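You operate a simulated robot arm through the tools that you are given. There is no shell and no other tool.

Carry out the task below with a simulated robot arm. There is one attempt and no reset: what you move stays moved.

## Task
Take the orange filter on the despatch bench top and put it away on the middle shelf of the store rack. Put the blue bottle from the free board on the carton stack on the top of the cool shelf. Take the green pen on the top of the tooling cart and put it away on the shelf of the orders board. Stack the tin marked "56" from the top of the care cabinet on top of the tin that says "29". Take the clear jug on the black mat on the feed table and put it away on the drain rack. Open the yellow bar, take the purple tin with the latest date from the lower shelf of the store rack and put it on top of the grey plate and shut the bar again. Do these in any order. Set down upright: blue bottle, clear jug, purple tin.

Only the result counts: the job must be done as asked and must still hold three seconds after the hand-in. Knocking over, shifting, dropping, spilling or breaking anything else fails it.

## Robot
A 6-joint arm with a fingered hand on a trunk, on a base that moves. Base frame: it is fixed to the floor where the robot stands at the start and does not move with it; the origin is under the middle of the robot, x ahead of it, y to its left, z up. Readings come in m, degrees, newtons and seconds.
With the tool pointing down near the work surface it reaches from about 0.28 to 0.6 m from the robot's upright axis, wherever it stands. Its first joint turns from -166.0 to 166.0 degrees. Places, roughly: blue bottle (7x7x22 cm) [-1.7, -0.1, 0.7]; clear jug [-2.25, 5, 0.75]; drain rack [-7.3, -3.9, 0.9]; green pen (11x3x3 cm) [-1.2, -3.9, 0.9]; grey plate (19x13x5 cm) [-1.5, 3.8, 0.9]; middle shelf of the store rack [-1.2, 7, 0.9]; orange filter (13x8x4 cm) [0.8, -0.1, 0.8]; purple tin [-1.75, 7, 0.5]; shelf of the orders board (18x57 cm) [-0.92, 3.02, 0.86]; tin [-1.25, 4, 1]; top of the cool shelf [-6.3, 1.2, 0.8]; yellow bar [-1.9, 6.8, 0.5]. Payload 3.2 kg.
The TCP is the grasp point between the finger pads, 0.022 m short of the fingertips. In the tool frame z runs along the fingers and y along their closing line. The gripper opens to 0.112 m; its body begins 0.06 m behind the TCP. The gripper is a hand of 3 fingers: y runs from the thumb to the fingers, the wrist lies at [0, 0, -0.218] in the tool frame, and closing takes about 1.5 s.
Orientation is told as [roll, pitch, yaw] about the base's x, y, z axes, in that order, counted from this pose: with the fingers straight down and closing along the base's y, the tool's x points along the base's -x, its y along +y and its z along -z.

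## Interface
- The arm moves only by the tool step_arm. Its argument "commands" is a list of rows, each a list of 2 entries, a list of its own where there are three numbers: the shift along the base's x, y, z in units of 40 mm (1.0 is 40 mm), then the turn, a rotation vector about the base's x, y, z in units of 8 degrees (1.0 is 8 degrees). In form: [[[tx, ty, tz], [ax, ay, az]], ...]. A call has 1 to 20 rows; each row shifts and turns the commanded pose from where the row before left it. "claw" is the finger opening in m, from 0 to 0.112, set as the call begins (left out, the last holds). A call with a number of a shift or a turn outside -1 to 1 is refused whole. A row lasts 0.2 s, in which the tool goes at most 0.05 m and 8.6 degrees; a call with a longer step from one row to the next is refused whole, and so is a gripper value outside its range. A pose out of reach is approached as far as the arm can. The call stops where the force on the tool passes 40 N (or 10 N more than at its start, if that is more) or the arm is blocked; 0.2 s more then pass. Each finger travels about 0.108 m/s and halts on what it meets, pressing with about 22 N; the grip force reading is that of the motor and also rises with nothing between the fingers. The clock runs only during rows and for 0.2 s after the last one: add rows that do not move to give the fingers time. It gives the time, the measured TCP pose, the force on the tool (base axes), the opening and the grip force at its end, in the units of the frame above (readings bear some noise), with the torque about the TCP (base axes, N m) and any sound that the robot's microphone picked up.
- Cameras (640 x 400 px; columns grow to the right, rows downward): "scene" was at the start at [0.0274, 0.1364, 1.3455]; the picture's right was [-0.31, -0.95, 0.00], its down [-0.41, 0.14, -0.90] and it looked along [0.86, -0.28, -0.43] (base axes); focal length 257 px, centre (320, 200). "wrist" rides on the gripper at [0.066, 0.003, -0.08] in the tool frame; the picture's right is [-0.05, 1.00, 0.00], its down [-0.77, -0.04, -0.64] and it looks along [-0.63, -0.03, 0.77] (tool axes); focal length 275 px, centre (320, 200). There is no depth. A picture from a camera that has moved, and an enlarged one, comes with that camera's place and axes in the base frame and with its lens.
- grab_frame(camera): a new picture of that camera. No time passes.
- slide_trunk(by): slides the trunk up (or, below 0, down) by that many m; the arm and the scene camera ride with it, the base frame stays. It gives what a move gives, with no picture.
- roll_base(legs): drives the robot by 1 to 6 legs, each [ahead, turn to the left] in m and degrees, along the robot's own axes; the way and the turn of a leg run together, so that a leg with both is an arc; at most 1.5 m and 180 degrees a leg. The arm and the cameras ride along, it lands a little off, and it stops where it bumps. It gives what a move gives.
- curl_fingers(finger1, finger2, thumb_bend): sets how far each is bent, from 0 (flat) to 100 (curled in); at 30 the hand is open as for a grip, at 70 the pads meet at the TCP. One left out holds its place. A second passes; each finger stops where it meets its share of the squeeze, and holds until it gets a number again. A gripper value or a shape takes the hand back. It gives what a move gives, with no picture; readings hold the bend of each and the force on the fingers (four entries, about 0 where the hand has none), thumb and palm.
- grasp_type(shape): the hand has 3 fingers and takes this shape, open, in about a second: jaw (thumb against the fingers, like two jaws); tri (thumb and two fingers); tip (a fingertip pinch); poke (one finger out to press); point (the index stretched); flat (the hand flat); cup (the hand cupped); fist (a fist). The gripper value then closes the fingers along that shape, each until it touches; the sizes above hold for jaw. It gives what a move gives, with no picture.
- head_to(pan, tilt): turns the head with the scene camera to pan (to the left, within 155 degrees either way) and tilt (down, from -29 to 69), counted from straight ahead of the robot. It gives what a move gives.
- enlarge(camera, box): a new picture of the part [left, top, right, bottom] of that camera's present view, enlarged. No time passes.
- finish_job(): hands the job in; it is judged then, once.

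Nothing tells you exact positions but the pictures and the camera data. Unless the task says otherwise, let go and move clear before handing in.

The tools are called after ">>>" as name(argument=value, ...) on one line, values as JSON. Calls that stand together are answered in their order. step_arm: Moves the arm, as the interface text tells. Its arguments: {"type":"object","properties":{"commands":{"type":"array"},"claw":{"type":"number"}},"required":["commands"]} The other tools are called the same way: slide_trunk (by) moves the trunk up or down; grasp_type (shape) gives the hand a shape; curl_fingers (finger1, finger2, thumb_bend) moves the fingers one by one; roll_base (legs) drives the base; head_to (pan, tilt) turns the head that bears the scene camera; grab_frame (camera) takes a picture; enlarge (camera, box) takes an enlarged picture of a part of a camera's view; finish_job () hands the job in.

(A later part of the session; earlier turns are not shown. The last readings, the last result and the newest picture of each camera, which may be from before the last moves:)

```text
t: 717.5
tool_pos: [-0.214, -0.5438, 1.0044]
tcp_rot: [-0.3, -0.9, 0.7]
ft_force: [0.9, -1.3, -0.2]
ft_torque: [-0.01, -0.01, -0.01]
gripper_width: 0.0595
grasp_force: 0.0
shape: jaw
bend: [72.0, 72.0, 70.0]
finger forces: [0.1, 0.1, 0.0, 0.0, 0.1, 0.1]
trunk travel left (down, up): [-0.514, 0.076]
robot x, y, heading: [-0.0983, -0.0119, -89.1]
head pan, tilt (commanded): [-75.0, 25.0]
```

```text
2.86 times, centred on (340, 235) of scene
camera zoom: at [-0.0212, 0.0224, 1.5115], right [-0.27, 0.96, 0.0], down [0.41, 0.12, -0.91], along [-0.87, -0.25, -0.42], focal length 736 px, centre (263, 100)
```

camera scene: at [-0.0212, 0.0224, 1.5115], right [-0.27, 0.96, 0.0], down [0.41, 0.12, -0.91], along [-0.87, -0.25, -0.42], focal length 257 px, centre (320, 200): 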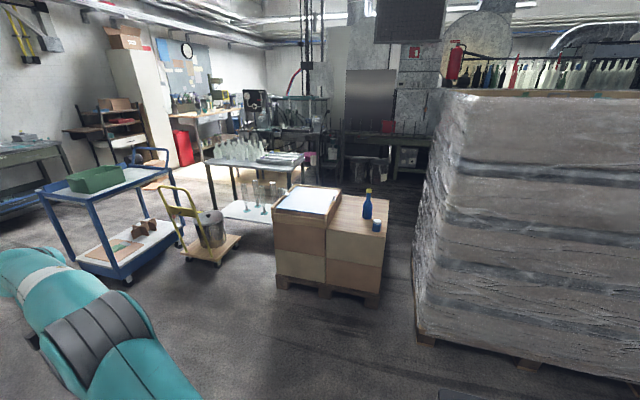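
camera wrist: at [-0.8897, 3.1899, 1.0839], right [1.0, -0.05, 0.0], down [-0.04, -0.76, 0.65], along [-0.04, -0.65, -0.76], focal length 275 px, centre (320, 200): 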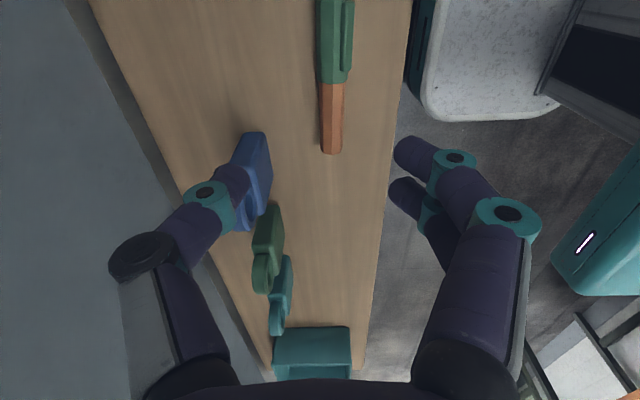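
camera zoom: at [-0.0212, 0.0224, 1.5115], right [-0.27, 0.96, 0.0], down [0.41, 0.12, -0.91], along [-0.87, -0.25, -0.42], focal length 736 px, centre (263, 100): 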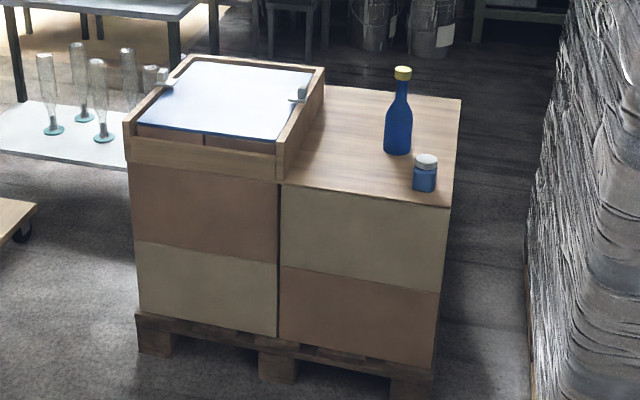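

The bottle stands at about (-1.72, -0.10) on a board at z≈0.59, with a small jar at (-1.55, -0.02) in front. I'll take it from straight above by the cap and neck. I turn to face it.

>>> roll_base(legs=[[0.1, 0], [0, -90], [0.6, 0]])

>>> step_arm(commands=[[[0, -0.6, 0], [0, 0, 0]], [[0, -0.6, 0], [0, 0, 0]], [[0, -0.6, 0], [0, 0, 0]], [[0, -0.6, 0], [0, 0, 0]], [[0, 0, 0], [0, 0, 0]]], claw=0.112)

>>> head_to(pan=0, tilt=40)

>>> grab_frame(camera="scene")

>>> grab_frame(camera="wrist")

```text
t: 725.5
tool_pos: [-1.2179, 0.0088, 1.0041]
tcp_rot: [-0.4, -0.8, -90.2]
ft_force: [0.6, 0.0, 0.7]
ft_torque: [-0.01, 0.01, 0.01]
gripper_width: 0.0592
grasp_force: 0.1
shape: jaw
bend: [72.0, 72.0, 70.0]
finger forces: [0.0, 0.1, 0.1, 0.0, 0.1, 0.0]
trunk travel left (down, up): [-0.514, 0.076]
robot x, y, heading: [-0.688, -0.1154, 179.7]
head pan, tilt (commanded): [-75.0, 25.0]
```

```text
t: 726.6
tool_pos: [-1.2177, -0.0874, 1.0049]
tcp_rot: [-0.3, -0.8, -90.1]
ft_force: [0.0, 0.1, -0.3]
ft_torque: [0.01, 0.02, 0.05]
gripper_width: 0.1116
grasp_force: 0.1
shape: jaw
bend: [30.0, 30.0, 30.0]
finger forces: [0.0, 0.1, 0.0, 0.0, 0.1, 0.0]
trunk travel left (down, up): [-0.514, 0.076]
robot x, y, heading: [-0.6934, -0.116, 179.7]
head pan, tilt (commanded): [-75.0, 25.0]
```

```text
t: 728.1
tool_pos: [-1.2173, -0.0879, 1.0042]
tcp_rot: [-0.4, -0.8, -90.2]
ft_force: [-0.2, -0.3, -0.2]
ft_torque: [0.04, 0.02, 0.0]
gripper_width: 0.1117
grasp_force: 0.0
shape: jaw
bend: [30.0, 30.0, 30.0]
finger forces: [0.0, 0.0, 0.0, 0.1, 0.0, 0.0]
trunk travel left (down, up): [-0.514, 0.076]
robot x, y, heading: [-0.6894, -0.1172, 179.8]
head pan, tilt (commanded): [0.0, 40.0]
```

```text
taken
camera scene: at [-0.7161, -0.283, 1.4882], right [0.0, 1.0, 0.0], down [0.64, 0.0, -0.77], along [-0.77, 0.0, -0.64], focal length 257 px, centre (320, 200)
```

scene: 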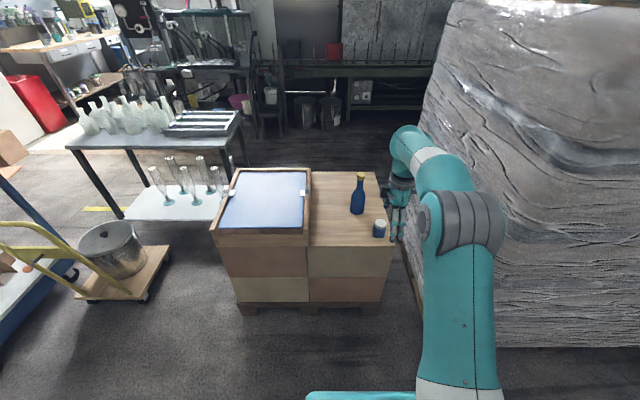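

```text
taken
camera wrist: at [-1.2145, -0.0206, 1.0839], right [1.0, -0.05, 0.0], down [-0.04, -0.76, 0.65], along [-0.04, -0.65, -0.76], focal length 275 px, centre (320, 200)
```

wrist: 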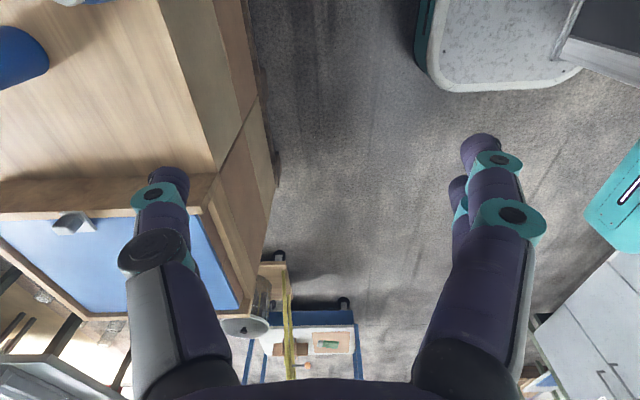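

Refined: the bottle is at about (-1.667, -0.097), base z≈0.622, top ≈0.843. Driving in above it.

>>> roll_base(legs=[[0.44, 0]])

>>> grab_frame(camera="wrist")

>>> grab_frame(camera="scene")

```text
t: 730.8
tool_pos: [-1.6621, -0.0871, 1.0043]
tcp_rot: [-0.2, -0.8, -90.2]
ft_force: [-1.0, -0.5, 0.2]
ft_torque: [0.01, 0.04, 0.02]
gripper_width: 0.1119
grasp_force: 0.0
shape: jaw
bend: [30.0, 30.0, 30.0]
finger forces: [0.1, 0.0, 0.0, 0.1, 0.0, 0.0]
trunk travel left (down, up): [-0.514, 0.076]
robot x, y, heading: [-1.1352, -0.1146, 179.8]
head pan, tilt (commanded): [0.0, 40.0]
```

```text
taken
camera wrist: at [-1.6596, -0.0199, 1.0837], right [1.0, -0.05, 0.0], down [-0.04, -0.76, 0.65], along [-0.04, -0.65, -0.76], focal length 275 px, centre (320, 200)
```

wrist: 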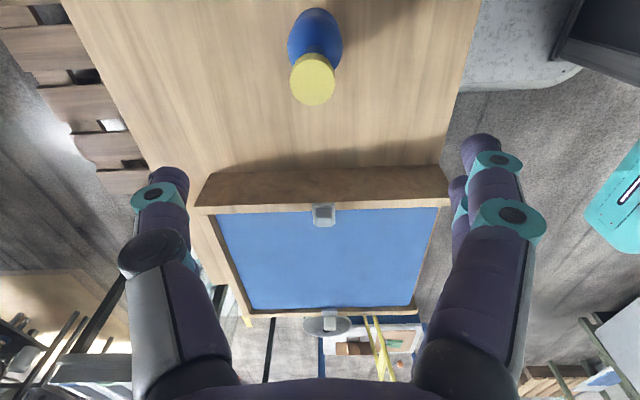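

```text
taken
camera scene: at [-1.1614, -0.2824, 1.4882], right [0.0, 1.0, 0.0], down [0.64, 0.0, -0.77], along [-0.77, 0.0, -0.64], focal length 257 px, centre (320, 200)
```

scene: 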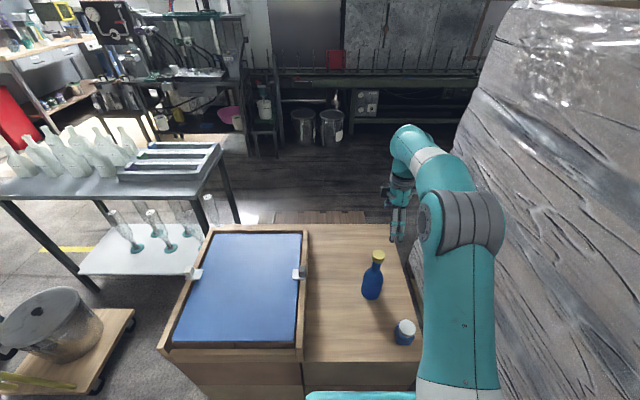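

>>> step_arm(commands=[[[-0.2, -0.15, 0], [0, 0, 0]], [[0, 0, 0], [0, 0, 0]]])

>>> slide_trunk(by=-0.12)

>>> grab_frame(camera="wrist")

>>> grab_frame(camera="scene")

```text
t: 731.4
tool_pos: [-1.6701, -0.0935, 1.0045]
tcp_rot: [-0.3, -0.8, -90.2]
ft_force: [0.0, 0.0, -0.2]
ft_torque: [0.0, -0.03, -0.04]
gripper_width: 0.1119
grasp_force: 0.1
shape: jaw
bend: [30.0, 30.0, 30.0]
finger forces: [0.1, 0.1, 0.0, 0.0, 0.1, 0.2]
trunk travel left (down, up): [-0.514, 0.076]
robot x, y, heading: [-1.1321, -0.1149, 180.0]
head pan, tilt (commanded): [0.0, 40.0]
```

```text
t: 732.9
tool_pos: [-1.6699, -0.0935, 0.8838]
tcp_rot: [-0.3, -0.8, -90.2]
ft_force: [-0.9, -0.4, 0.9]
ft_torque: [0.01, -0.02, -0.02]
gripper_width: 0.1118
grasp_force: 0.1
shape: jaw
bend: [30.0, 30.0, 30.0]
finger forces: [0.0, 0.0, 0.0, 0.1, 0.1, 0.1]
trunk travel left (down, up): [-0.394, 0.196]
robot x, y, heading: [-1.1402, -0.1176, 179.9]
head pan, tilt (commanded): [0.0, 40.0]
```

```text
taken
camera wrist: at [-1.6671, -0.0258, 0.9641], right [1.0, -0.05, 0.0], down [-0.04, -0.76, 0.65], along [-0.04, -0.65, -0.76], focal length 275 px, centre (320, 200)
```

wrist: 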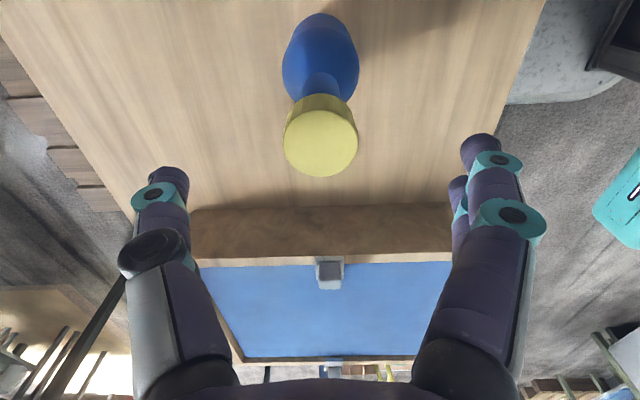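

```text
taken
camera scene: at [-1.1608, -0.2824, 1.3683], right [0.0, 1.0, 0.0], down [0.64, 0.0, -0.77], along [-0.77, 0.0, -0.64], focal length 257 px, centre (320, 200)
```

scene: 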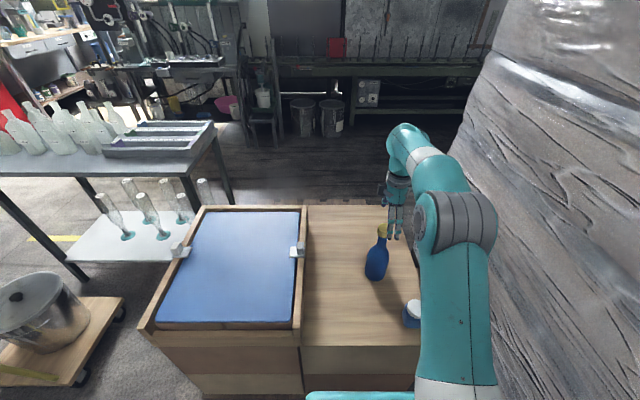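

>>> slide_trunk(by=-0.066)

>>> grab_frame(camera="wrist")

>>> step_arm(commands=[[[0, 0, 0], [0, 0, 0]], [[0, 0, 0], [0, 0, 0]], [[0, 0, 0], [0, 0, 0]], [[0, 0, 0], [0, 0, 0]], [[0, 0, 0], [0, 0, 0]], [[0, 0, 0], [0, 0, 0]], [[0, 0, 0], [0, 0, 0]]], claw=0.0)

>>> grab_frame(camera="wrist")

```text
t: 734.0
tool_pos: [-1.6697, -0.0936, 0.8178]
tcp_rot: [-0.2, -0.8, -90.2]
ft_force: [1.0, 1.0, -0.3]
ft_torque: [-0.01, 0.04, 0.02]
gripper_width: 0.1122
grasp_force: 0.0
shape: jaw
bend: [30.0, 30.0, 30.0]
finger forces: [0.0, 0.0, 0.0, 0.1, 0.0, 0.1]
trunk travel left (down, up): [-0.328, 0.262]
robot x, y, heading: [-1.1379, -0.1147, 179.7]
head pan, tilt (commanded): [0.0, 40.0]
```

```text
taken
camera wrist: at [-1.6671, -0.0258, 0.8981], right [1.0, -0.05, 0.0], down [-0.04, -0.76, 0.65], along [-0.04, -0.65, -0.76], focal length 275 px, centre (320, 200)
```

wrist: 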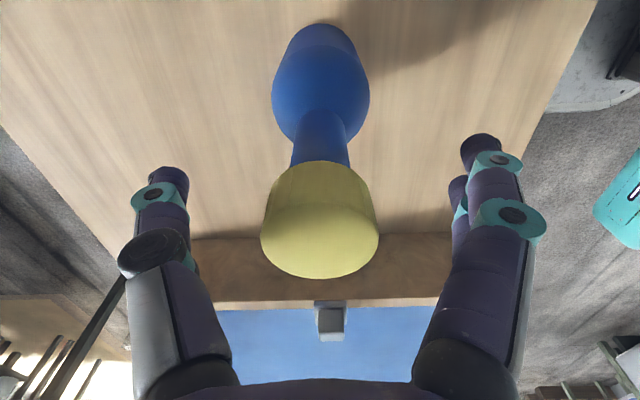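

```text
t: 735.6
tool_pos: [-1.671, -0.0926, 0.8175]
tcp_rot: [-0.3, -0.8, -90.2]
ft_force: [-0.7, 0.4, 0.3]
ft_torque: [0.0, -0.05, -0.01]
gripper_width: 0.0203
grasp_force: 21.9
shape: jaw
bend: [72.0, 73.0, 70.0]
finger forces: [10.5, 10.4, 0.0, 0.1, 19.7, 0.0]
trunk travel left (down, up): [-0.328, 0.262]
robot x, y, heading: [-1.1341, -0.1185, 179.9]
head pan, tilt (commanded): [0.0, 40.0]
```

```text
taken
camera wrist: at [-1.6672, -0.0258, 0.8978], right [1.0, -0.05, 0.0], down [-0.04, -0.76, 0.65], along [-0.04, -0.65, -0.76], focal length 275 px, centre (320, 200)
```

wrist: 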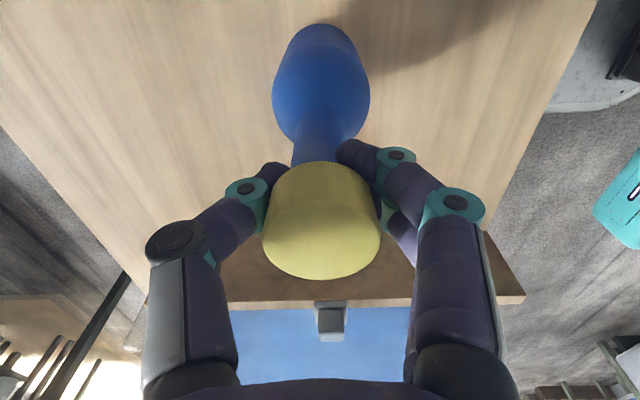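

The fingers hold the neck just under the cap, so the cap can't slip through. Lifting.

>>> slide_trunk(by=0.1)

>>> grab_frame(camera="wrist")

>>> slide_trunk(by=0.14)

>>> grab_frame(camera="scene")

```text
t: 736.9
tool_pos: [-1.6705, -0.0929, 0.9177]
tcp_rot: [-0.3, -0.8, -90.3]
ft_force: [0.0, 0.5, -4.5]
ft_torque: [0.01, -0.03, 0.01]
gripper_width: 0.02
grasp_force: 21.7
shape: jaw
bend: [72.0, 73.0, 70.0]
finger forces: [10.2, 10.3, 0.0, 0.0, 19.5, 0.1]
trunk travel left (down, up): [-0.428, 0.162]
robot x, y, heading: [-1.1371, -0.1139, 179.6]
head pan, tilt (commanded): [0.0, 40.0]
```

```text
taken
camera wrist: at [-1.6674, -0.0259, 0.9977], right [1.0, -0.05, 0.0], down [-0.04, -0.76, 0.65], along [-0.04, -0.65, -0.76], focal length 275 px, centre (320, 200)
```

wrist: 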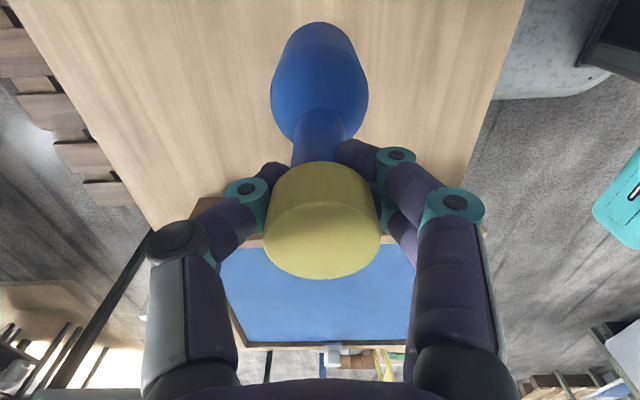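

```text
t: 738.6
tool_pos: [-1.6706, -0.0932, 1.0583]
tcp_rot: [-0.4, -0.7, -90.3]
ft_force: [0.6, -0.6, -4.3]
ft_torque: [0.01, -0.01, 0.02]
gripper_width: 0.0198
grasp_force: 22.0
shape: jaw
bend: [72.0, 73.0, 70.0]
finger forces: [10.4, 10.2, 0.0, 0.1, 19.6, 0.0]
trunk travel left (down, up): [-0.568, 0.022]
robot x, y, heading: [-1.1364, -0.1139, 180.0]
head pan, tilt (commanded): [0.0, 40.0]
```

```text
taken
camera scene: at [-1.1614, -0.2825, 1.5422], right [0.0, 1.0, 0.0], down [0.64, 0.0, -0.77], along [-0.77, 0.0, -0.64], focal length 257 px, centre (320, 200)
```

scene: 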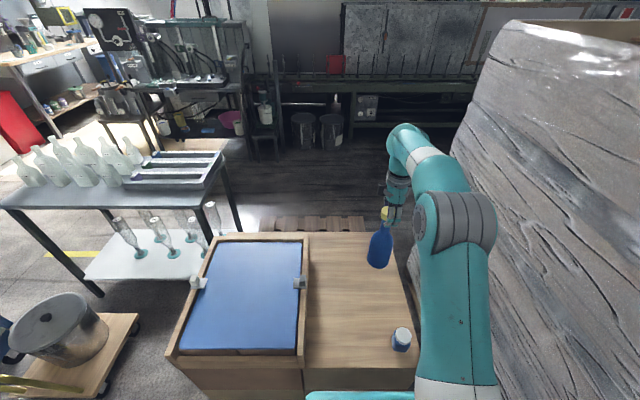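

Bottle secured (about 0.4 kg). Route: back to the aisle, south, then west along y≈-2.97 and round to the cool shelf.

>>> roll_base(legs=[[-0.65, 0], [0, 90], [1.5, 0], [1.33, 0], [0, -90]])

>>> head_to(pan=0, tilt=20)

>>> grab_frame(camera="scene")

```text
t: 763.2
tool_pos: [-1.0484, -2.9446, 1.0582]
tcp_rot: [-0.3, -0.7, -90.8]
ft_force: [0.1, 0.6, -3.4]
ft_torque: [0.04, 0.04, 0.02]
gripper_width: 0.0192
grasp_force: 22.4
shape: jaw
bend: [72.0, 73.0, 70.0]
finger forces: [9.5, 9.3, 0.1, 0.0, 19.1, 0.0]
trunk travel left (down, up): [-0.568, 0.022]
robot x, y, heading: [-0.513, -2.9737, 179.2]
head pan, tilt (commanded): [0.0, 40.0]
```

```text
t: 764.0
tool_pos: [-1.0487, -2.9446, 1.0583]
tcp_rot: [-0.3, -0.9, -90.7]
ft_force: [0.9, 0.0, -4.2]
ft_torque: [-0.01, -0.01, -0.01]
gripper_width: 0.0192
grasp_force: 22.1
shape: jaw
bend: [72.0, 73.0, 70.0]
finger forces: [9.5, 9.3, 0.0, 0.0, 19.1, 0.1]
trunk travel left (down, up): [-0.568, 0.022]
robot x, y, heading: [-0.512, -2.9732, 179.4]
head pan, tilt (commanded): [0.0, 20.0]
```

```text
taken
camera scene: at [-0.5493, -3.1397, 1.5735], right [0.01, 1.0, 0.0], down [0.34, 0.0, -0.94], along [-0.94, 0.01, -0.34], focal length 257 px, centre (320, 200)
```

scene: 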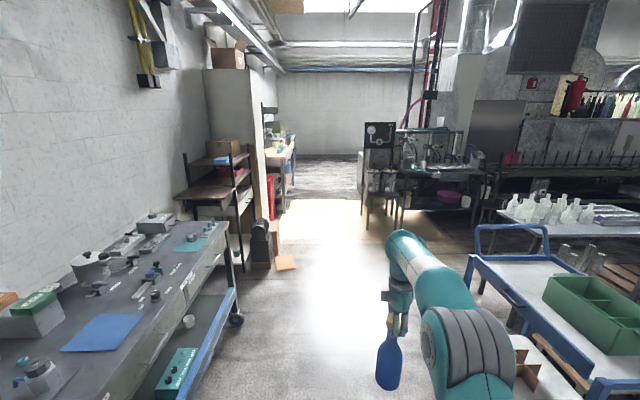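

>>> roll_base(legs=[[1.5, 0], [1.2, 0], [0, 1], [1.5, 0], [1.5, 0]])

>>> grab_frame(camera="scene")

>>> head_to(pan=-60, tilt=20)

>>> grab_frame(camera="scene")

```text
t: 791.6
tool_pos: [-6.7559, -2.9022, 1.059]
tcp_rot: [-0.2, -0.7, -91.2]
ft_force: [0.8, -0.1, -4.0]
ft_torque: [0.05, -0.03, -0.02]
gripper_width: 0.0192
grasp_force: 22.3
shape: jaw
bend: [72.0, 73.0, 70.0]
finger forces: [9.9, 9.7, 0.1, 0.0, 19.2, 0.0]
trunk travel left (down, up): [-0.568, 0.022]
robot x, y, heading: [-6.2209, -2.9366, 179.1]
head pan, tilt (commanded): [0.0, 20.0]
```

```text
taken
camera scene: at [-6.2574, -3.1001, 1.5736], right [0.02, 1.0, 0.0], down [0.34, -0.01, -0.94], along [-0.94, 0.02, -0.34], focal length 257 px, centre (320, 200)
```

scene: 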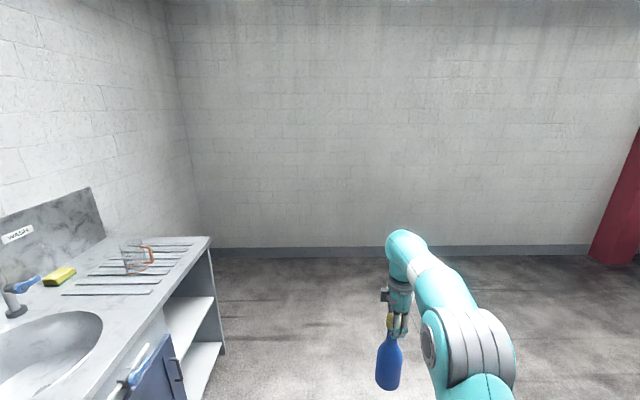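

```text
t: 792.9
tool_pos: [-6.7544, -2.902, 1.0583]
tcp_rot: [-0.2, -0.8, -91.2]
ft_force: [0.5, 0.1, -3.2]
ft_torque: [0.03, 0.0, 0.04]
gripper_width: 0.0191
grasp_force: 21.8
shape: jaw
bend: [72.0, 73.0, 70.0]
finger forces: [9.9, 9.6, 0.1, 0.0, 19.1, 0.1]
trunk travel left (down, up): [-0.568, 0.022]
robot x, y, heading: [-6.2215, -2.9366, 179.0]
head pan, tilt (commanded): [-60.0, 20.0]
```

```text
taken
camera scene: at [-6.2092, -3.0204, 1.5736], right [0.87, 0.48, 0.0], down [0.17, -0.3, -0.94], along [-0.46, 0.82, -0.34], focal length 257 px, centre (320, 200)
```

scene: 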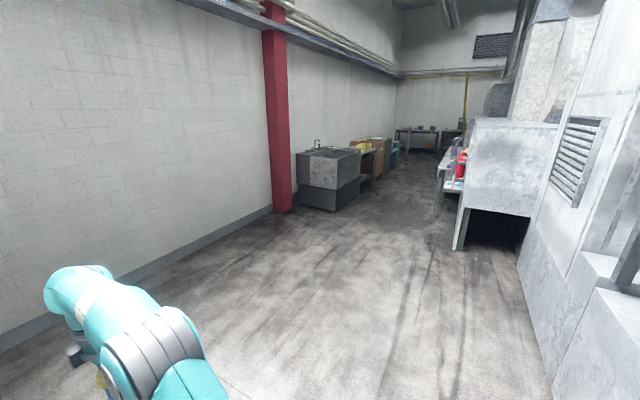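

>>> roll_base(legs=[[0.78, 0], [0, -89], [1.5, 0], [0.9, 0]])

>>> head_to(pan=-30, tilt=20)

>>> grab_frame(camera="scene")

>>> enlarge(camera="scene", box=[250, 120, 490, 270])

```text
t: 812.2
tool_pos: [-6.9409, 0.0111, 1.0588]
tcp_rot: [-0.2, -0.8, 179.2]
ft_force: [0.2, -0.5, -4.5]
ft_torque: [0.0, 0.02, 0.0]
gripper_width: 0.0191
grasp_force: 21.8
shape: jaw
bend: [72.0, 73.0, 70.0]
finger forces: [9.5, 9.4, 0.0, 0.0, 18.8, 0.0]
trunk travel left (down, up): [-0.568, 0.022]
robot x, y, heading: [-6.9714, -0.5249, 89.2]
head pan, tilt (commanded): [-60.0, 20.0]
```

```text
t: 813.1
tool_pos: [-6.9405, 0.0119, 1.0575]
tcp_rot: [-0.2, -0.9, 179.1]
ft_force: [-0.2, 0.4, -4.1]
ft_torque: [-0.05, 0.01, 0.02]
gripper_width: 0.0191
grasp_force: 21.9
shape: jaw
bend: [72.0, 73.0, 70.0]
finger forces: [9.5, 9.3, 0.1, 0.0, 18.9, 0.0]
trunk travel left (down, up): [-0.568, 0.022]
robot x, y, heading: [-6.9654, -0.5244, 89.4]
head pan, tilt (commanded): [-30.0, 20.0]
```

```text
taken
camera scene: at [-7.0869, -0.5014, 1.5736], right [0.86, -0.51, 0.0], down [-0.17, -0.29, -0.94], along [0.48, 0.81, -0.34], focal length 257 px, centre (320, 200)
```

scene: 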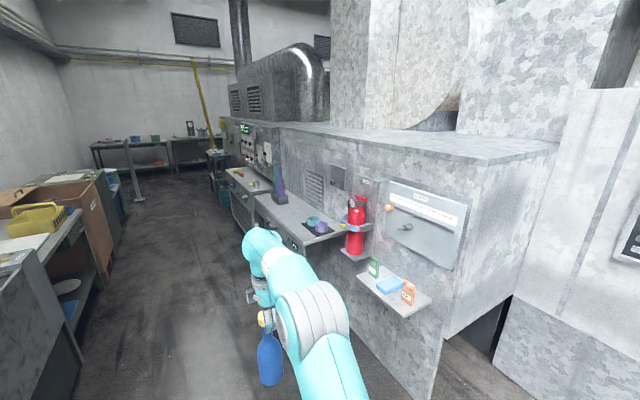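

```text
2.67 times, centred on (370, 195) of scene
camera zoom: at [-7.0869, -0.5014, 1.5736], right [0.86, -0.51, 0.0], down [-0.17, -0.29, -0.94], along [0.48, 0.81, -0.34], focal length 686 px, centre (187, 213)
```

zoom: 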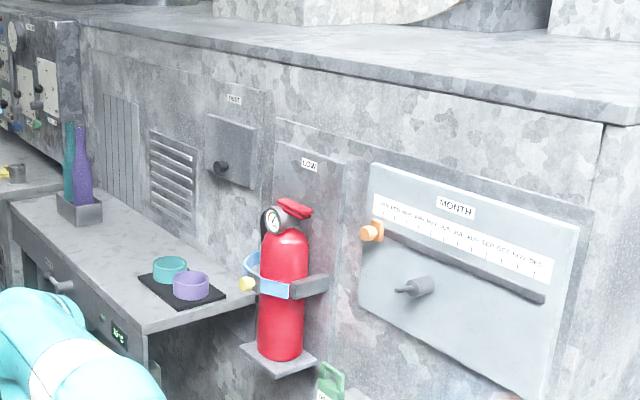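

The cool shelf is the grey counter with the temperature display: x from -6.49 to -6.17, y from 0.70 to 1.71, top ≈0.8. There's free space around (-6.33, 1.15) between the cup mat and the bottle tray. I swing wide to the west and turn to face it.

>>> roll_base(legs=[[0, 8], [1.68, 0], [0, -97]])

>>> head_to(pan=0, tilt=35)

>>> grab_frame(camera="scene")

>>> grab_frame(camera="wrist")

```text
refused: 1.68 is not a number from -1.5 to 1.5
```

```text
t: 814.1
tool_pos: [-6.9394, 0.011, 1.0579]
tcp_rot: [-0.2, -0.9, 179.2]
ft_force: [0.6, 0.0, -3.2]
ft_torque: [-0.08, 0.0, -0.01]
gripper_width: 0.019
grasp_force: 22.1
shape: jaw
bend: [72.0, 73.0, 70.0]
finger forces: [9.5, 9.3, 0.0, 0.1, 18.9, 0.1]
trunk travel left (down, up): [-0.568, 0.022]
robot x, y, heading: [-6.9666, -0.5259, 89.6]
head pan, tilt (commanded): [0.0, 35.0]
```

```text
taken
camera scene: at [-7.1334, -0.4934, 1.5498], right [1.0, -0.01, 0.0], down [-0.01, -0.57, -0.82], along [0.01, 0.82, -0.57], focal length 257 px, centre (320, 200)
```

scene: 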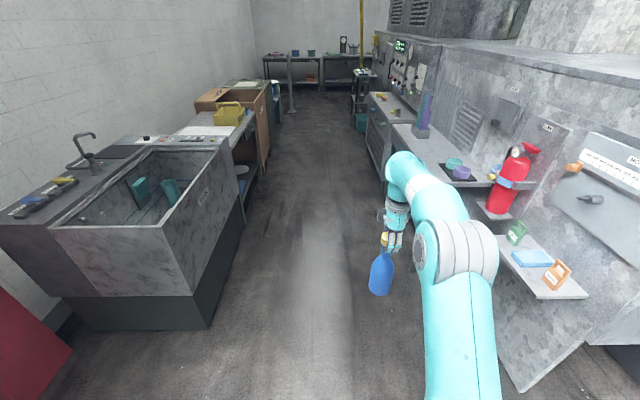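

```text
taken
camera wrist: at [-6.8733, 0.0068, 1.1378], right [-0.06, -1.0, 0.0], down [-0.76, 0.04, 0.65], along [-0.65, 0.04, -0.76], focal length 275 px, centre (320, 200)
```

wrist: 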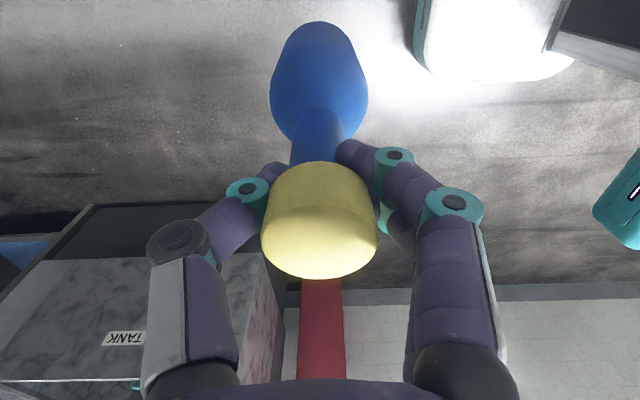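

>>> roll_base(legs=[[0, 8], [1.0, 0], [0.68, 0], [0, -97.5]])

>>> grab_frame(camera="scene")

>>> enlarge(camera="scene", box=[200, 120, 520, 320])

```text
t: 827.4
tool_pos: [-6.6542, 1.1136, 1.0588]
tcp_rot: [-0.2, -0.7, 88.5]
ft_force: [-0.1, -0.1, -4.1]
ft_torque: [-0.05, 0.05, 0.0]
gripper_width: 0.019
grasp_force: 22.5
shape: jaw
bend: [72.0, 73.0, 70.0]
finger forces: [9.2, 9.0, 0.0, 0.0, 18.7, 0.0]
trunk travel left (down, up): [-0.568, 0.022]
robot x, y, heading: [-7.1864, 1.1472, -1.2]
head pan, tilt (commanded): [0.0, 35.0]
```

```text
taken
camera scene: at [-7.1559, 1.3121, 1.5498], right [-0.02, -1.0, 0.0], down [-0.57, 0.01, -0.82], along [0.82, -0.02, -0.57], focal length 257 px, centre (320, 200)
```

scene: 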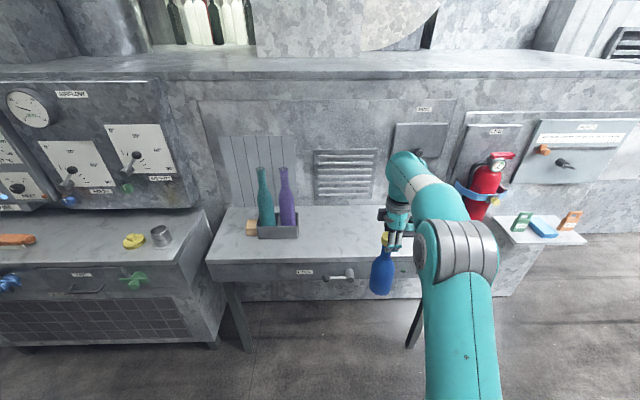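

```text
2.00 times, centred on (360, 220) of scene
camera zoom: at [-7.1559, 1.3121, 1.5498], right [-0.02, -1.0, 0.0], down [-0.57, 0.01, -0.82], along [0.82, -0.02, -0.57], focal length 515 px, centre (240, 160)
```

zoom: 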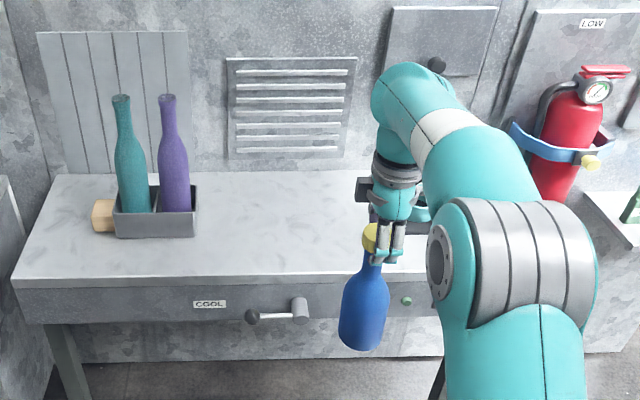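

The label reads COOL. The free middle of its top is around (-6.31, 1.15). I raise to the top, shift slightly and drive in.

>>> slide_trunk(by=0.02)

>>> step_arm(commands=[[[0, 0.5, 0.2], [0, 0, 0]], [[0, 0.5, 0.2], [0, 0, 0]], [[0, 0, 0], [0, 0, 0]]])

>>> roll_base(legs=[[0.25, 0]])

>>> grab_frame(camera="wrist")

>>> grab_frame(camera="scene")

```text
t: 828.1
tool_pos: [-6.6554, 1.1133, 1.0785]
tcp_rot: [-0.2, -0.8, 88.5]
ft_force: [0.0, -0.4, -4.7]
ft_torque: [-0.01, -0.01, 0.01]
gripper_width: 0.0191
grasp_force: 21.9
shape: jaw
bend: [72.0, 73.0, 70.0]
finger forces: [9.2, 9.1, 0.0, 0.1, 18.5, 0.0]
trunk travel left (down, up): [-0.588, 0.002]
robot x, y, heading: [-7.1885, 1.1443, -1.1]
head pan, tilt (commanded): [0.0, 35.0]
```

```text
t: 828.9
tool_pos: [-6.6544, 1.1536, 1.0933]
tcp_rot: [-0.3, -0.9, 88.5]
ft_force: [0.7, -0.7, -3.5]
ft_torque: [0.03, -0.01, 0.04]
gripper_width: 0.0186
grasp_force: 22.0
shape: jaw
bend: [72.0, 73.0, 70.0]
finger forces: [9.5, 9.2, 0.0, 0.0, 18.7, 0.1]
trunk travel left (down, up): [-0.588, 0.002]
robot x, y, heading: [-7.1893, 1.1492, -1.1]
head pan, tilt (commanded): [0.0, 35.0]
```

```text
t: 830.7
tool_pos: [-6.406, 1.1485, 1.0941]
tcp_rot: [-0.2, -0.8, 88.5]
ft_force: [0.5, 0.8, -4.0]
ft_torque: [-0.01, 0.01, 0.0]
gripper_width: 0.0189
grasp_force: 22.2
shape: jaw
bend: [72.0, 73.0, 70.0]
finger forces: [9.5, 9.4, 0.0, 0.0, 18.8, 0.1]
trunk travel left (down, up): [-0.588, 0.002]
robot x, y, heading: [-6.9409, 1.1436, -1.4]
head pan, tilt (commanded): [0.0, 35.0]
```

```text
taken
camera wrist: at [-6.4116, 1.0804, 1.1738], right [-1.0, 0.07, 0.0], down [0.05, 0.76, 0.65], along [0.05, 0.64, -0.76], focal length 275 px, centre (320, 200)
```

wrist: 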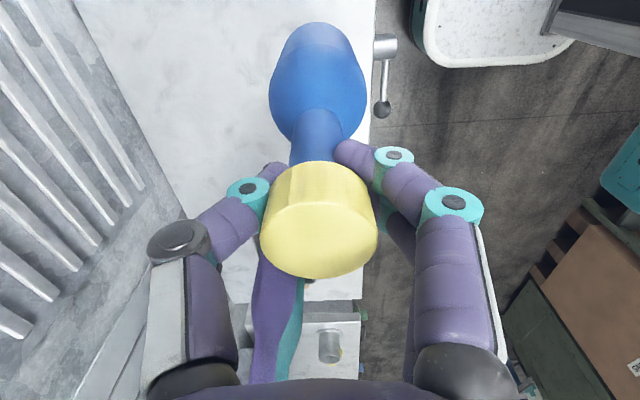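

```text
taken
camera scene: at [-6.9075, 1.3066, 1.5697], right [-0.02, -1.0, 0.0], down [-0.57, 0.01, -0.82], along [0.82, -0.02, -0.57], focal length 257 px, centre (320, 200)
```

scene: 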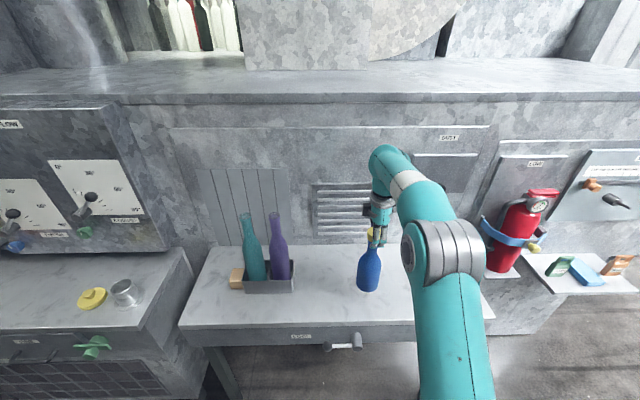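

>>> roll_base(legs=[[0.09, 0]])

>>> step_arm(commands=[[[0, 0, -0.8], [0, 0, 0]], [[0, 0, -0.6], [0, 0, 0]], [[0, 0, 0], [0, 0, 0]]])

>>> enlarge(camera="scene", box=[220, 190, 480, 350])

>>> grab_frame(camera="wrist")

```text
t: 831.8
tool_pos: [-6.3145, 1.1454, 1.0931]
tcp_rot: [-0.2, -0.8, 88.6]
ft_force: [1.2, -0.3, -3.7]
ft_torque: [-0.02, -0.01, 0.0]
gripper_width: 0.0188
grasp_force: 22.5
shape: jaw
bend: [72.0, 73.0, 70.0]
finger forces: [9.6, 9.4, 0.1, 0.0, 18.8, 0.0]
trunk travel left (down, up): [-0.588, 0.002]
robot x, y, heading: [-6.8495, 1.1415, -1.2]
head pan, tilt (commanded): [0.0, 35.0]
```

```text
t: 832.6
tool_pos: [-6.3159, 1.1462, 1.0376]
tcp_rot: [-0.2, -0.8, 88.6]
ft_force: [-0.2, -0.1, -4.8]
ft_torque: [0.01, 0.0, -0.01]
gripper_width: 0.0187
grasp_force: 21.9
shape: jaw
bend: [72.0, 73.0, 70.0]
finger forces: [9.9, 9.6, 0.0, 0.0, 18.8, 0.1]
trunk travel left (down, up): [-0.588, 0.002]
robot x, y, heading: [-6.8511, 1.1404, -1.4]
head pan, tilt (commanded): [0.0, 35.0]
```

```text
2.46 times, centred on (350, 270) of scene
camera zoom: at [-6.8179, 1.3045, 1.5698], right [-0.02, -1.0, 0.0], down [-0.57, 0.01, -0.82], along [0.82, -0.02, -0.57], focal length 634 px, centre (246, 28)
```

zoom: 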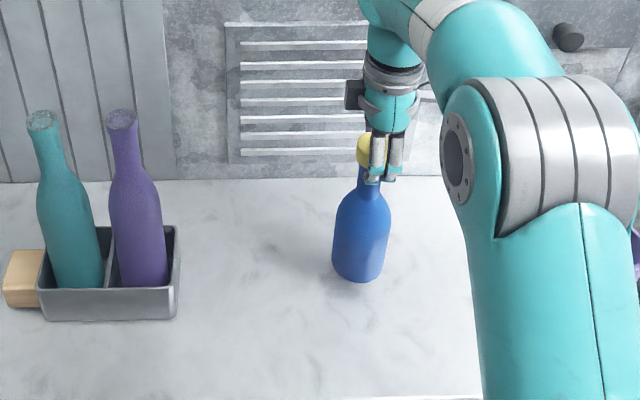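

```text
taken
camera wrist: at [-6.3222, 1.0791, 1.1177], right [-1.0, 0.07, 0.0], down [0.05, 0.76, 0.65], along [0.05, 0.64, -0.76], focal length 275 px, centre (320, 200)
```

wrist: 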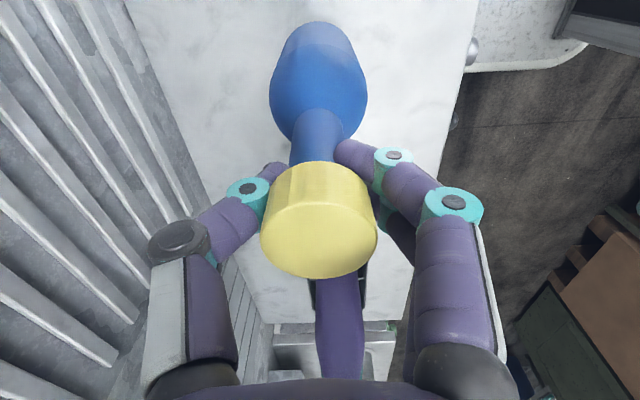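

The bottle is over the free spot. Lowering gently.

>>> step_arm(commands=[[[0, 0, -0.25], [0, 0, 0]], [[0, 0, -0.25], [0, 0, 0]], [[0, 0, 0], [0, 0, 0]]])

>>> step_arm(commands=[[[0, 0, -0.1], [0, 0, 0]], [[0, 0, -0.1], [0, 0, 0]], [[0, 0, 0], [0, 0, 0]]])

>>> enlarge(camera="scene", box=[320, 230, 420, 320])

```text
t: 833.4
tool_pos: [-6.3163, 1.1455, 1.0176]
tcp_rot: [-0.2, -0.8, 88.5]
ft_force: [0.2, 0.8, -4.3]
ft_torque: [-0.03, -0.04, 0.03]
gripper_width: 0.0188
grasp_force: 21.2
shape: jaw
bend: [72.0, 73.0, 70.0]
finger forces: [9.9, 9.7, 0.1, 0.0, 18.6, 0.1]
trunk travel left (down, up): [-0.588, 0.002]
robot x, y, heading: [-6.8521, 1.1412, -1.1]
head pan, tilt (commanded): [0.0, 35.0]
```

```text
t: 834.2
tool_pos: [-6.3164, 1.1464, 1.0098]
tcp_rot: [-0.2, -0.8, 88.6]
ft_force: [0.1, -0.6, -3.1]
ft_torque: [0.01, 0.0, -0.01]
gripper_width: 0.0187
grasp_force: 22.0
shape: jaw
bend: [72.0, 73.0, 70.0]
finger forces: [9.9, 9.7, 0.0, 0.1, 18.5, 0.1]
trunk travel left (down, up): [-0.588, 0.002]
robot x, y, heading: [-6.8529, 1.14, -1.1]
head pan, tilt (commanded): [0.0, 35.0]
```

```text
4.44 times, centred on (370, 275) of scene
camera zoom: at [-6.8179, 1.3045, 1.5698], right [-0.02, -1.0, 0.0], down [-0.57, 0.01, -0.82], along [0.82, -0.02, -0.57], focal length 1144 px, centre (98, -133)
```

zoom: 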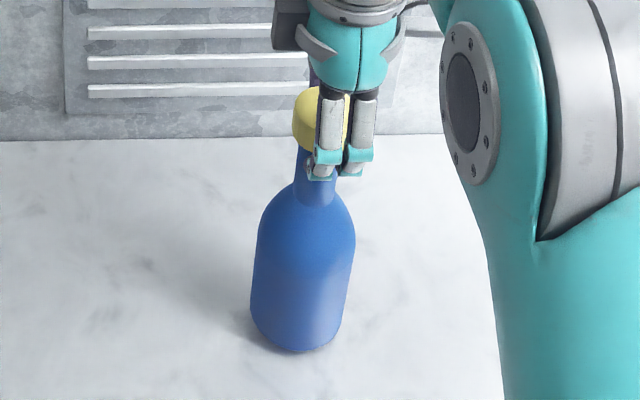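

>>> step_arm(commands=[[[0, 0, -0.08], [0, 0, 0]], [[0, 0, 0], [0, 0, 0]]])

>>> step_arm(commands=[[[0, 0, -0.08], [0, 0, 0]], [[0, 0, 0], [0, 0, 0]]])

>>> step_arm(commands=[[[0, 0, -0.08], [0, 0, 0]], [[0, 0, 0], [0, 0, 0]]])

```text
t: 834.8
tool_pos: [-6.3153, 1.1461, 1.0058]
tcp_rot: [-0.2, -0.9, 88.6]
ft_force: [-0.1, 0.6, -4.3]
ft_torque: [-0.02, 0.0, 0.01]
gripper_width: 0.0187
grasp_force: 21.6
shape: jaw
bend: [72.0, 73.0, 70.0]
finger forces: [9.9, 9.7, 0.0, 0.0, 18.6, 0.0]
trunk travel left (down, up): [-0.588, 0.002]
robot x, y, heading: [-6.8472, 1.1401, -1.6]
head pan, tilt (commanded): [0.0, 35.0]
```

```text
t: 835.4
tool_pos: [-6.3158, 1.1455, 1.0024]
tcp_rot: [-0.2, -0.9, 88.6]
ft_force: [-0.6, 0.8, -3.3]
ft_torque: [-0.01, -0.01, 0.03]
gripper_width: 0.0188
grasp_force: 22.3
shape: jaw
bend: [72.0, 73.0, 70.0]
finger forces: [10.0, 9.7, 0.0, 0.0, 18.6, 0.0]
trunk travel left (down, up): [-0.588, 0.002]
robot x, y, heading: [-6.8464, 1.1398, -1.5]
head pan, tilt (commanded): [0.0, 35.0]
```

```text
t: 836.0
tool_pos: [-6.3161, 1.1463, 1.0]
tcp_rot: [-0.3, -0.8, 88.6]
ft_force: [0.1, 0.2, -3.6]
ft_torque: [0.02, 0.02, 0.0]
gripper_width: 0.019
grasp_force: 22.4
shape: jaw
bend: [72.0, 73.0, 70.0]
finger forces: [9.9, 9.8, 0.0, 0.1, 18.6, 0.0]
trunk travel left (down, up): [-0.588, 0.002]
robot x, y, heading: [-6.8495, 1.142, -1.4]
head pan, tilt (commanded): [0.0, 35.0]
```

>>> step_arm(commands=[[[0, 0, -0.08], [0, 0, 0]], [[0, 0, 0], [0, 0, 0]]])

>>> step_arm(commands=[[[0, 0, -0.08], [0, 0, 0]], [[0, 0, 0], [0, 0, 0]]])

>>> step_arm(commands=[[[0, 0, -0.08], [0, 0, 0]], [[0, 0, 0], [0, 0, 0]]])

```text
t: 836.6
tool_pos: [-6.3156, 1.1459, 0.9982]
tcp_rot: [-0.2, -0.8, 88.6]
ft_force: [1.6, -1.0, 4.3]
ft_torque: [-0.02, -0.01, -0.03]
gripper_width: 0.0191
grasp_force: 22.4
shape: jaw
bend: [72.0, 73.0, 70.0]
finger forces: [10.7, 10.0, 0.0, 0.1, 20.6, 0.1]
trunk travel left (down, up): [-0.588, 0.002]
robot x, y, heading: [-6.8512, 1.1422, -1.1]
head pan, tilt (commanded): [0.0, 35.0]
```

```text
t: 837.2
tool_pos: [-6.3164, 1.1458, 0.9964]
tcp_rot: [-0.6, -0.8, 88.5]
ft_force: [3.9, -2.5, 21.9]
ft_torque: [0.0, -0.13, -0.01]
gripper_width: 0.021
grasp_force: 21.9
shape: jaw
bend: [73.0, 74.0, 71.0]
finger forces: [12.2, 10.9, 0.0, 0.0, 25.5, 0.1]
trunk travel left (down, up): [-0.588, 0.002]
robot x, y, heading: [-6.8504, 1.1395, -1.5]
head pan, tilt (commanded): [0.0, 35.0]
```

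```text
t: 837.9
tool_pos: [-6.3161, 1.1449, 0.9955]
tcp_rot: [-0.9, -0.9, 88.5]
ft_force: [0.4, -3.3, 23.6]
ft_torque: [0.0, -0.01, -0.04]
gripper_width: 0.0228
grasp_force: 22.1
shape: jaw
bend: [74.0, 75.0, 72.0]
finger forces: [13.6, 11.6, 0.0, 0.1, 23.9, 0.0]
trunk travel left (down, up): [-0.588, 0.002]
robot x, y, heading: [-6.8491, 1.1385, -1.4]
head pan, tilt (commanded): [0.0, 35.0]
stopped in row 2: the force on the tool passed its limit at 40 N (the readings are from after the stop); the commanded pose is now the measured one
```

In firm contact; I pressed a bit more than needed. Easing up 3 mm and then releasing.

>>> step_arm(commands=[[[0, 0, 0.06], [0, 0, 0]], [[0, 0, 0], [0, 0, 0]]])

>>> step_arm(commands=[[[0, 0, 0], [0, 0, 0]], [[0, 0, 0], [0, 0, 0]], [[0, 0, 0], [0, 0, 0]], [[0, 0, 0], [0, 0, 0]], [[0, 0, 0], [0, 0, 0]], [[0, 0, 0], [0, 0, 0]]], claw=0.1)

>>> grab_frame(camera="wrist")

>>> enlarge(camera="scene", box=[320, 230, 420, 320])

```text
t: 838.5
tool_pos: [-6.3158, 1.1454, 0.9955]
tcp_rot: [-0.6, -0.7, 88.5]
ft_force: [1.4, -2.4, 17.8]
ft_torque: [-0.04, -0.09, 0.0]
gripper_width: 0.0228
grasp_force: 21.7
shape: jaw
bend: [74.0, 75.0, 72.0]
finger forces: [12.6, 11.3, 0.1, 0.0, 24.1, 0.0]
trunk travel left (down, up): [-0.588, 0.002]
robot x, y, heading: [-6.8496, 1.1382, -1.3]
head pan, tilt (commanded): [0.0, 35.0]
```

```text
t: 839.9
tool_pos: [-6.3154, 1.1448, 0.9945]
tcp_rot: [-0.5, -0.8, 88.4]
ft_force: [1.6, -0.1, -0.5]
ft_torque: [0.03, -0.01, -0.04]
gripper_width: 0.0997
grasp_force: 0.0
shape: jaw
bend: [49.0, 49.0, 45.0]
finger forces: [0.0, 0.1, 0.0, 0.0, 0.0, 0.0]
trunk travel left (down, up): [-0.588, 0.002]
robot x, y, heading: [-6.8535, 1.1401, -1.4]
head pan, tilt (commanded): [0.0, 35.0]
```

```text
taken
camera wrist: at [-6.3213, 1.0782, 1.0745], right [-1.0, 0.07, -0.01], down [0.05, 0.76, 0.65], along [0.05, 0.64, -0.76], focal length 275 px, centre (320, 200)
```

wrist: 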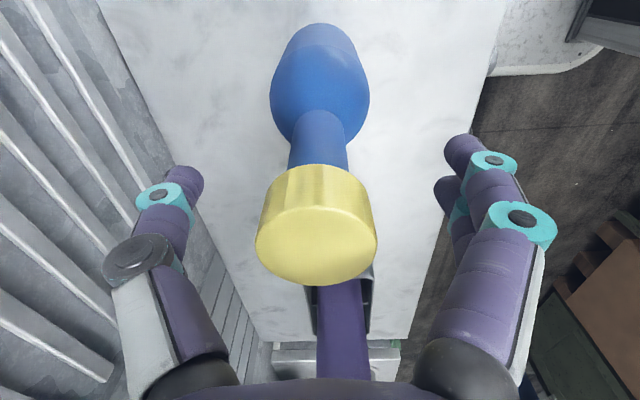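

```text
4.44 times, centred on (370, 275) of scene
camera zoom: at [-6.8182, 1.3045, 1.5698], right [-0.02, -1.0, 0.0], down [-0.57, 0.01, -0.82], along [0.82, -0.02, -0.57], focal length 1144 px, centre (98, -133)
```

zoom: 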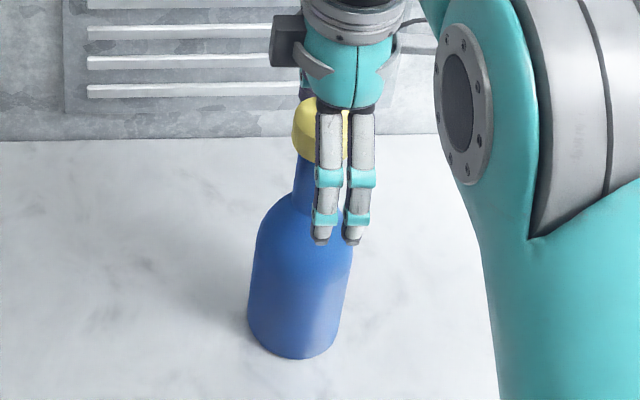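

The bottle stands by itself. Lifting the hand straight up and backing away.

>>> step_arm(commands=[[[0, 0, 0.3], [0, 0, 0]], [[0, 0, 0.6], [0, 0, 0]], [[0, 0, 0.6], [0, 0, 0]], [[0, 0, 0.6], [0, 0, 0]], [[0, 0, 0.5], [0, 0, 0]], [[0, 0, 0], [0, 0, 0]]], claw=0.112)

>>> grab_frame(camera="wrist")

>>> grab_frame(camera="scene")

```text
t: 841.3
tool_pos: [-6.3151, 1.1467, 1.098]
tcp_rot: [-0.5, -0.9, 88.5]
ft_force: [0.2, -0.4, -0.2]
ft_torque: [0.0, -0.01, 0.0]
gripper_width: 0.1119
grasp_force: 0.1
shape: jaw
bend: [30.0, 30.0, 30.0]
finger forces: [0.1, 0.0, 0.1, 0.0, 0.0, 0.1]
trunk travel left (down, up): [-0.588, 0.002]
robot x, y, heading: [-6.8509, 1.1407, -1.4]
head pan, tilt (commanded): [0.0, 35.0]
```

```text
taken
camera wrist: at [-6.3215, 1.0792, 1.1783], right [-1.0, 0.07, -0.01], down [0.05, 0.76, 0.65], along [0.05, 0.64, -0.76], focal length 275 px, centre (320, 200)
```

wrist: 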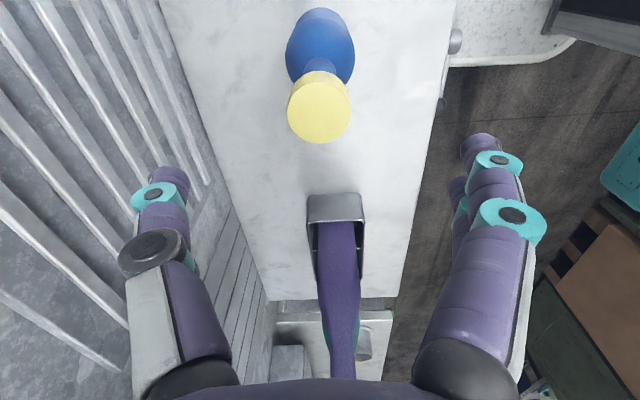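

```text
taken
camera scene: at [-6.8182, 1.3045, 1.5698], right [-0.02, -1.0, 0.0], down [-0.57, 0.01, -0.82], along [0.82, -0.02, -0.57], focal length 257 px, centre (320, 200)
```

scene: 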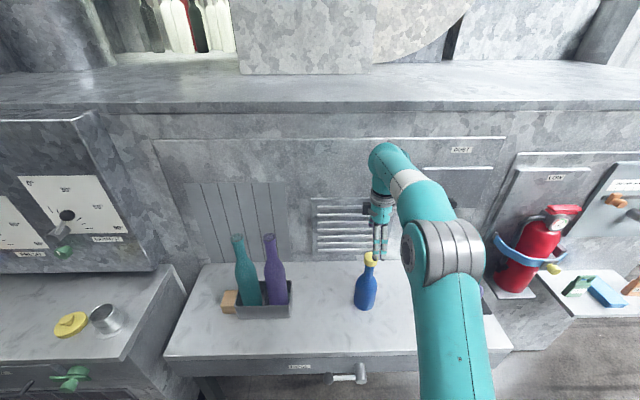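

The blue bottle stands upright on the cool shelf. I back clear and take a last look before handing in.

>>> roll_base(legs=[[-0.3, 0]])

>>> grab_frame(camera="scene")

>>> enlarge(camera="scene", box=[200, 150, 480, 320])

```text
t: 843.4
tool_pos: [-6.6156, 1.154, 1.0977]
tcp_rot: [-0.5, -0.8, 88.6]
ft_force: [-0.5, 0.6, 0.8]
ft_torque: [0.03, -0.06, -0.04]
gripper_width: 0.1116
grasp_force: 0.0
shape: jaw
bend: [30.0, 30.0, 30.0]
finger forces: [0.0, 0.0, 0.0, 0.1, 0.1, 0.0]
trunk travel left (down, up): [-0.588, 0.002]
robot x, y, heading: [-7.1501, 1.1448, -1.3]
head pan, tilt (commanded): [0.0, 35.0]
```

```text
taken
camera scene: at [-7.12, 1.3112, 1.5698], right [-0.02, -1.0, 0.0], down [-0.57, 0.01, -0.82], along [0.82, -0.02, -0.57], focal length 257 px, centre (320, 200)
```

scene: 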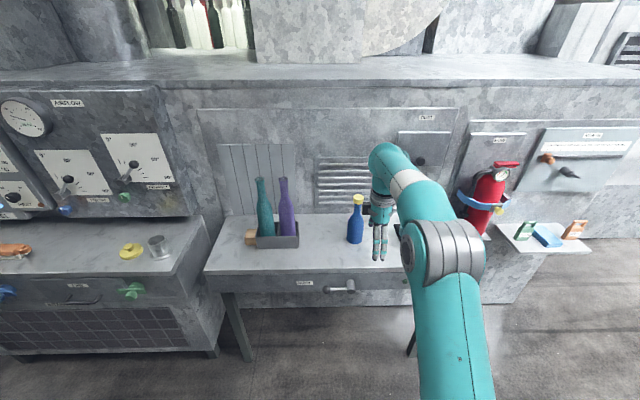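

```text
2.29 times, centred on (340, 235) of scene
camera zoom: at [-7.12, 1.3112, 1.5698], right [-0.02, -1.0, 0.0], down [-0.57, 0.01, -0.82], along [0.82, -0.02, -0.57], focal length 588 px, centre (274, 120)
```

zoom: 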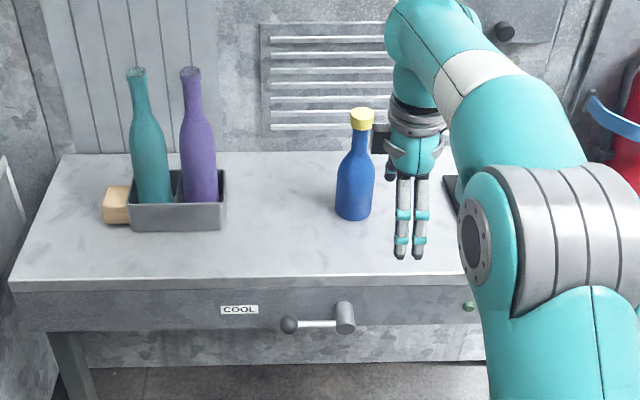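

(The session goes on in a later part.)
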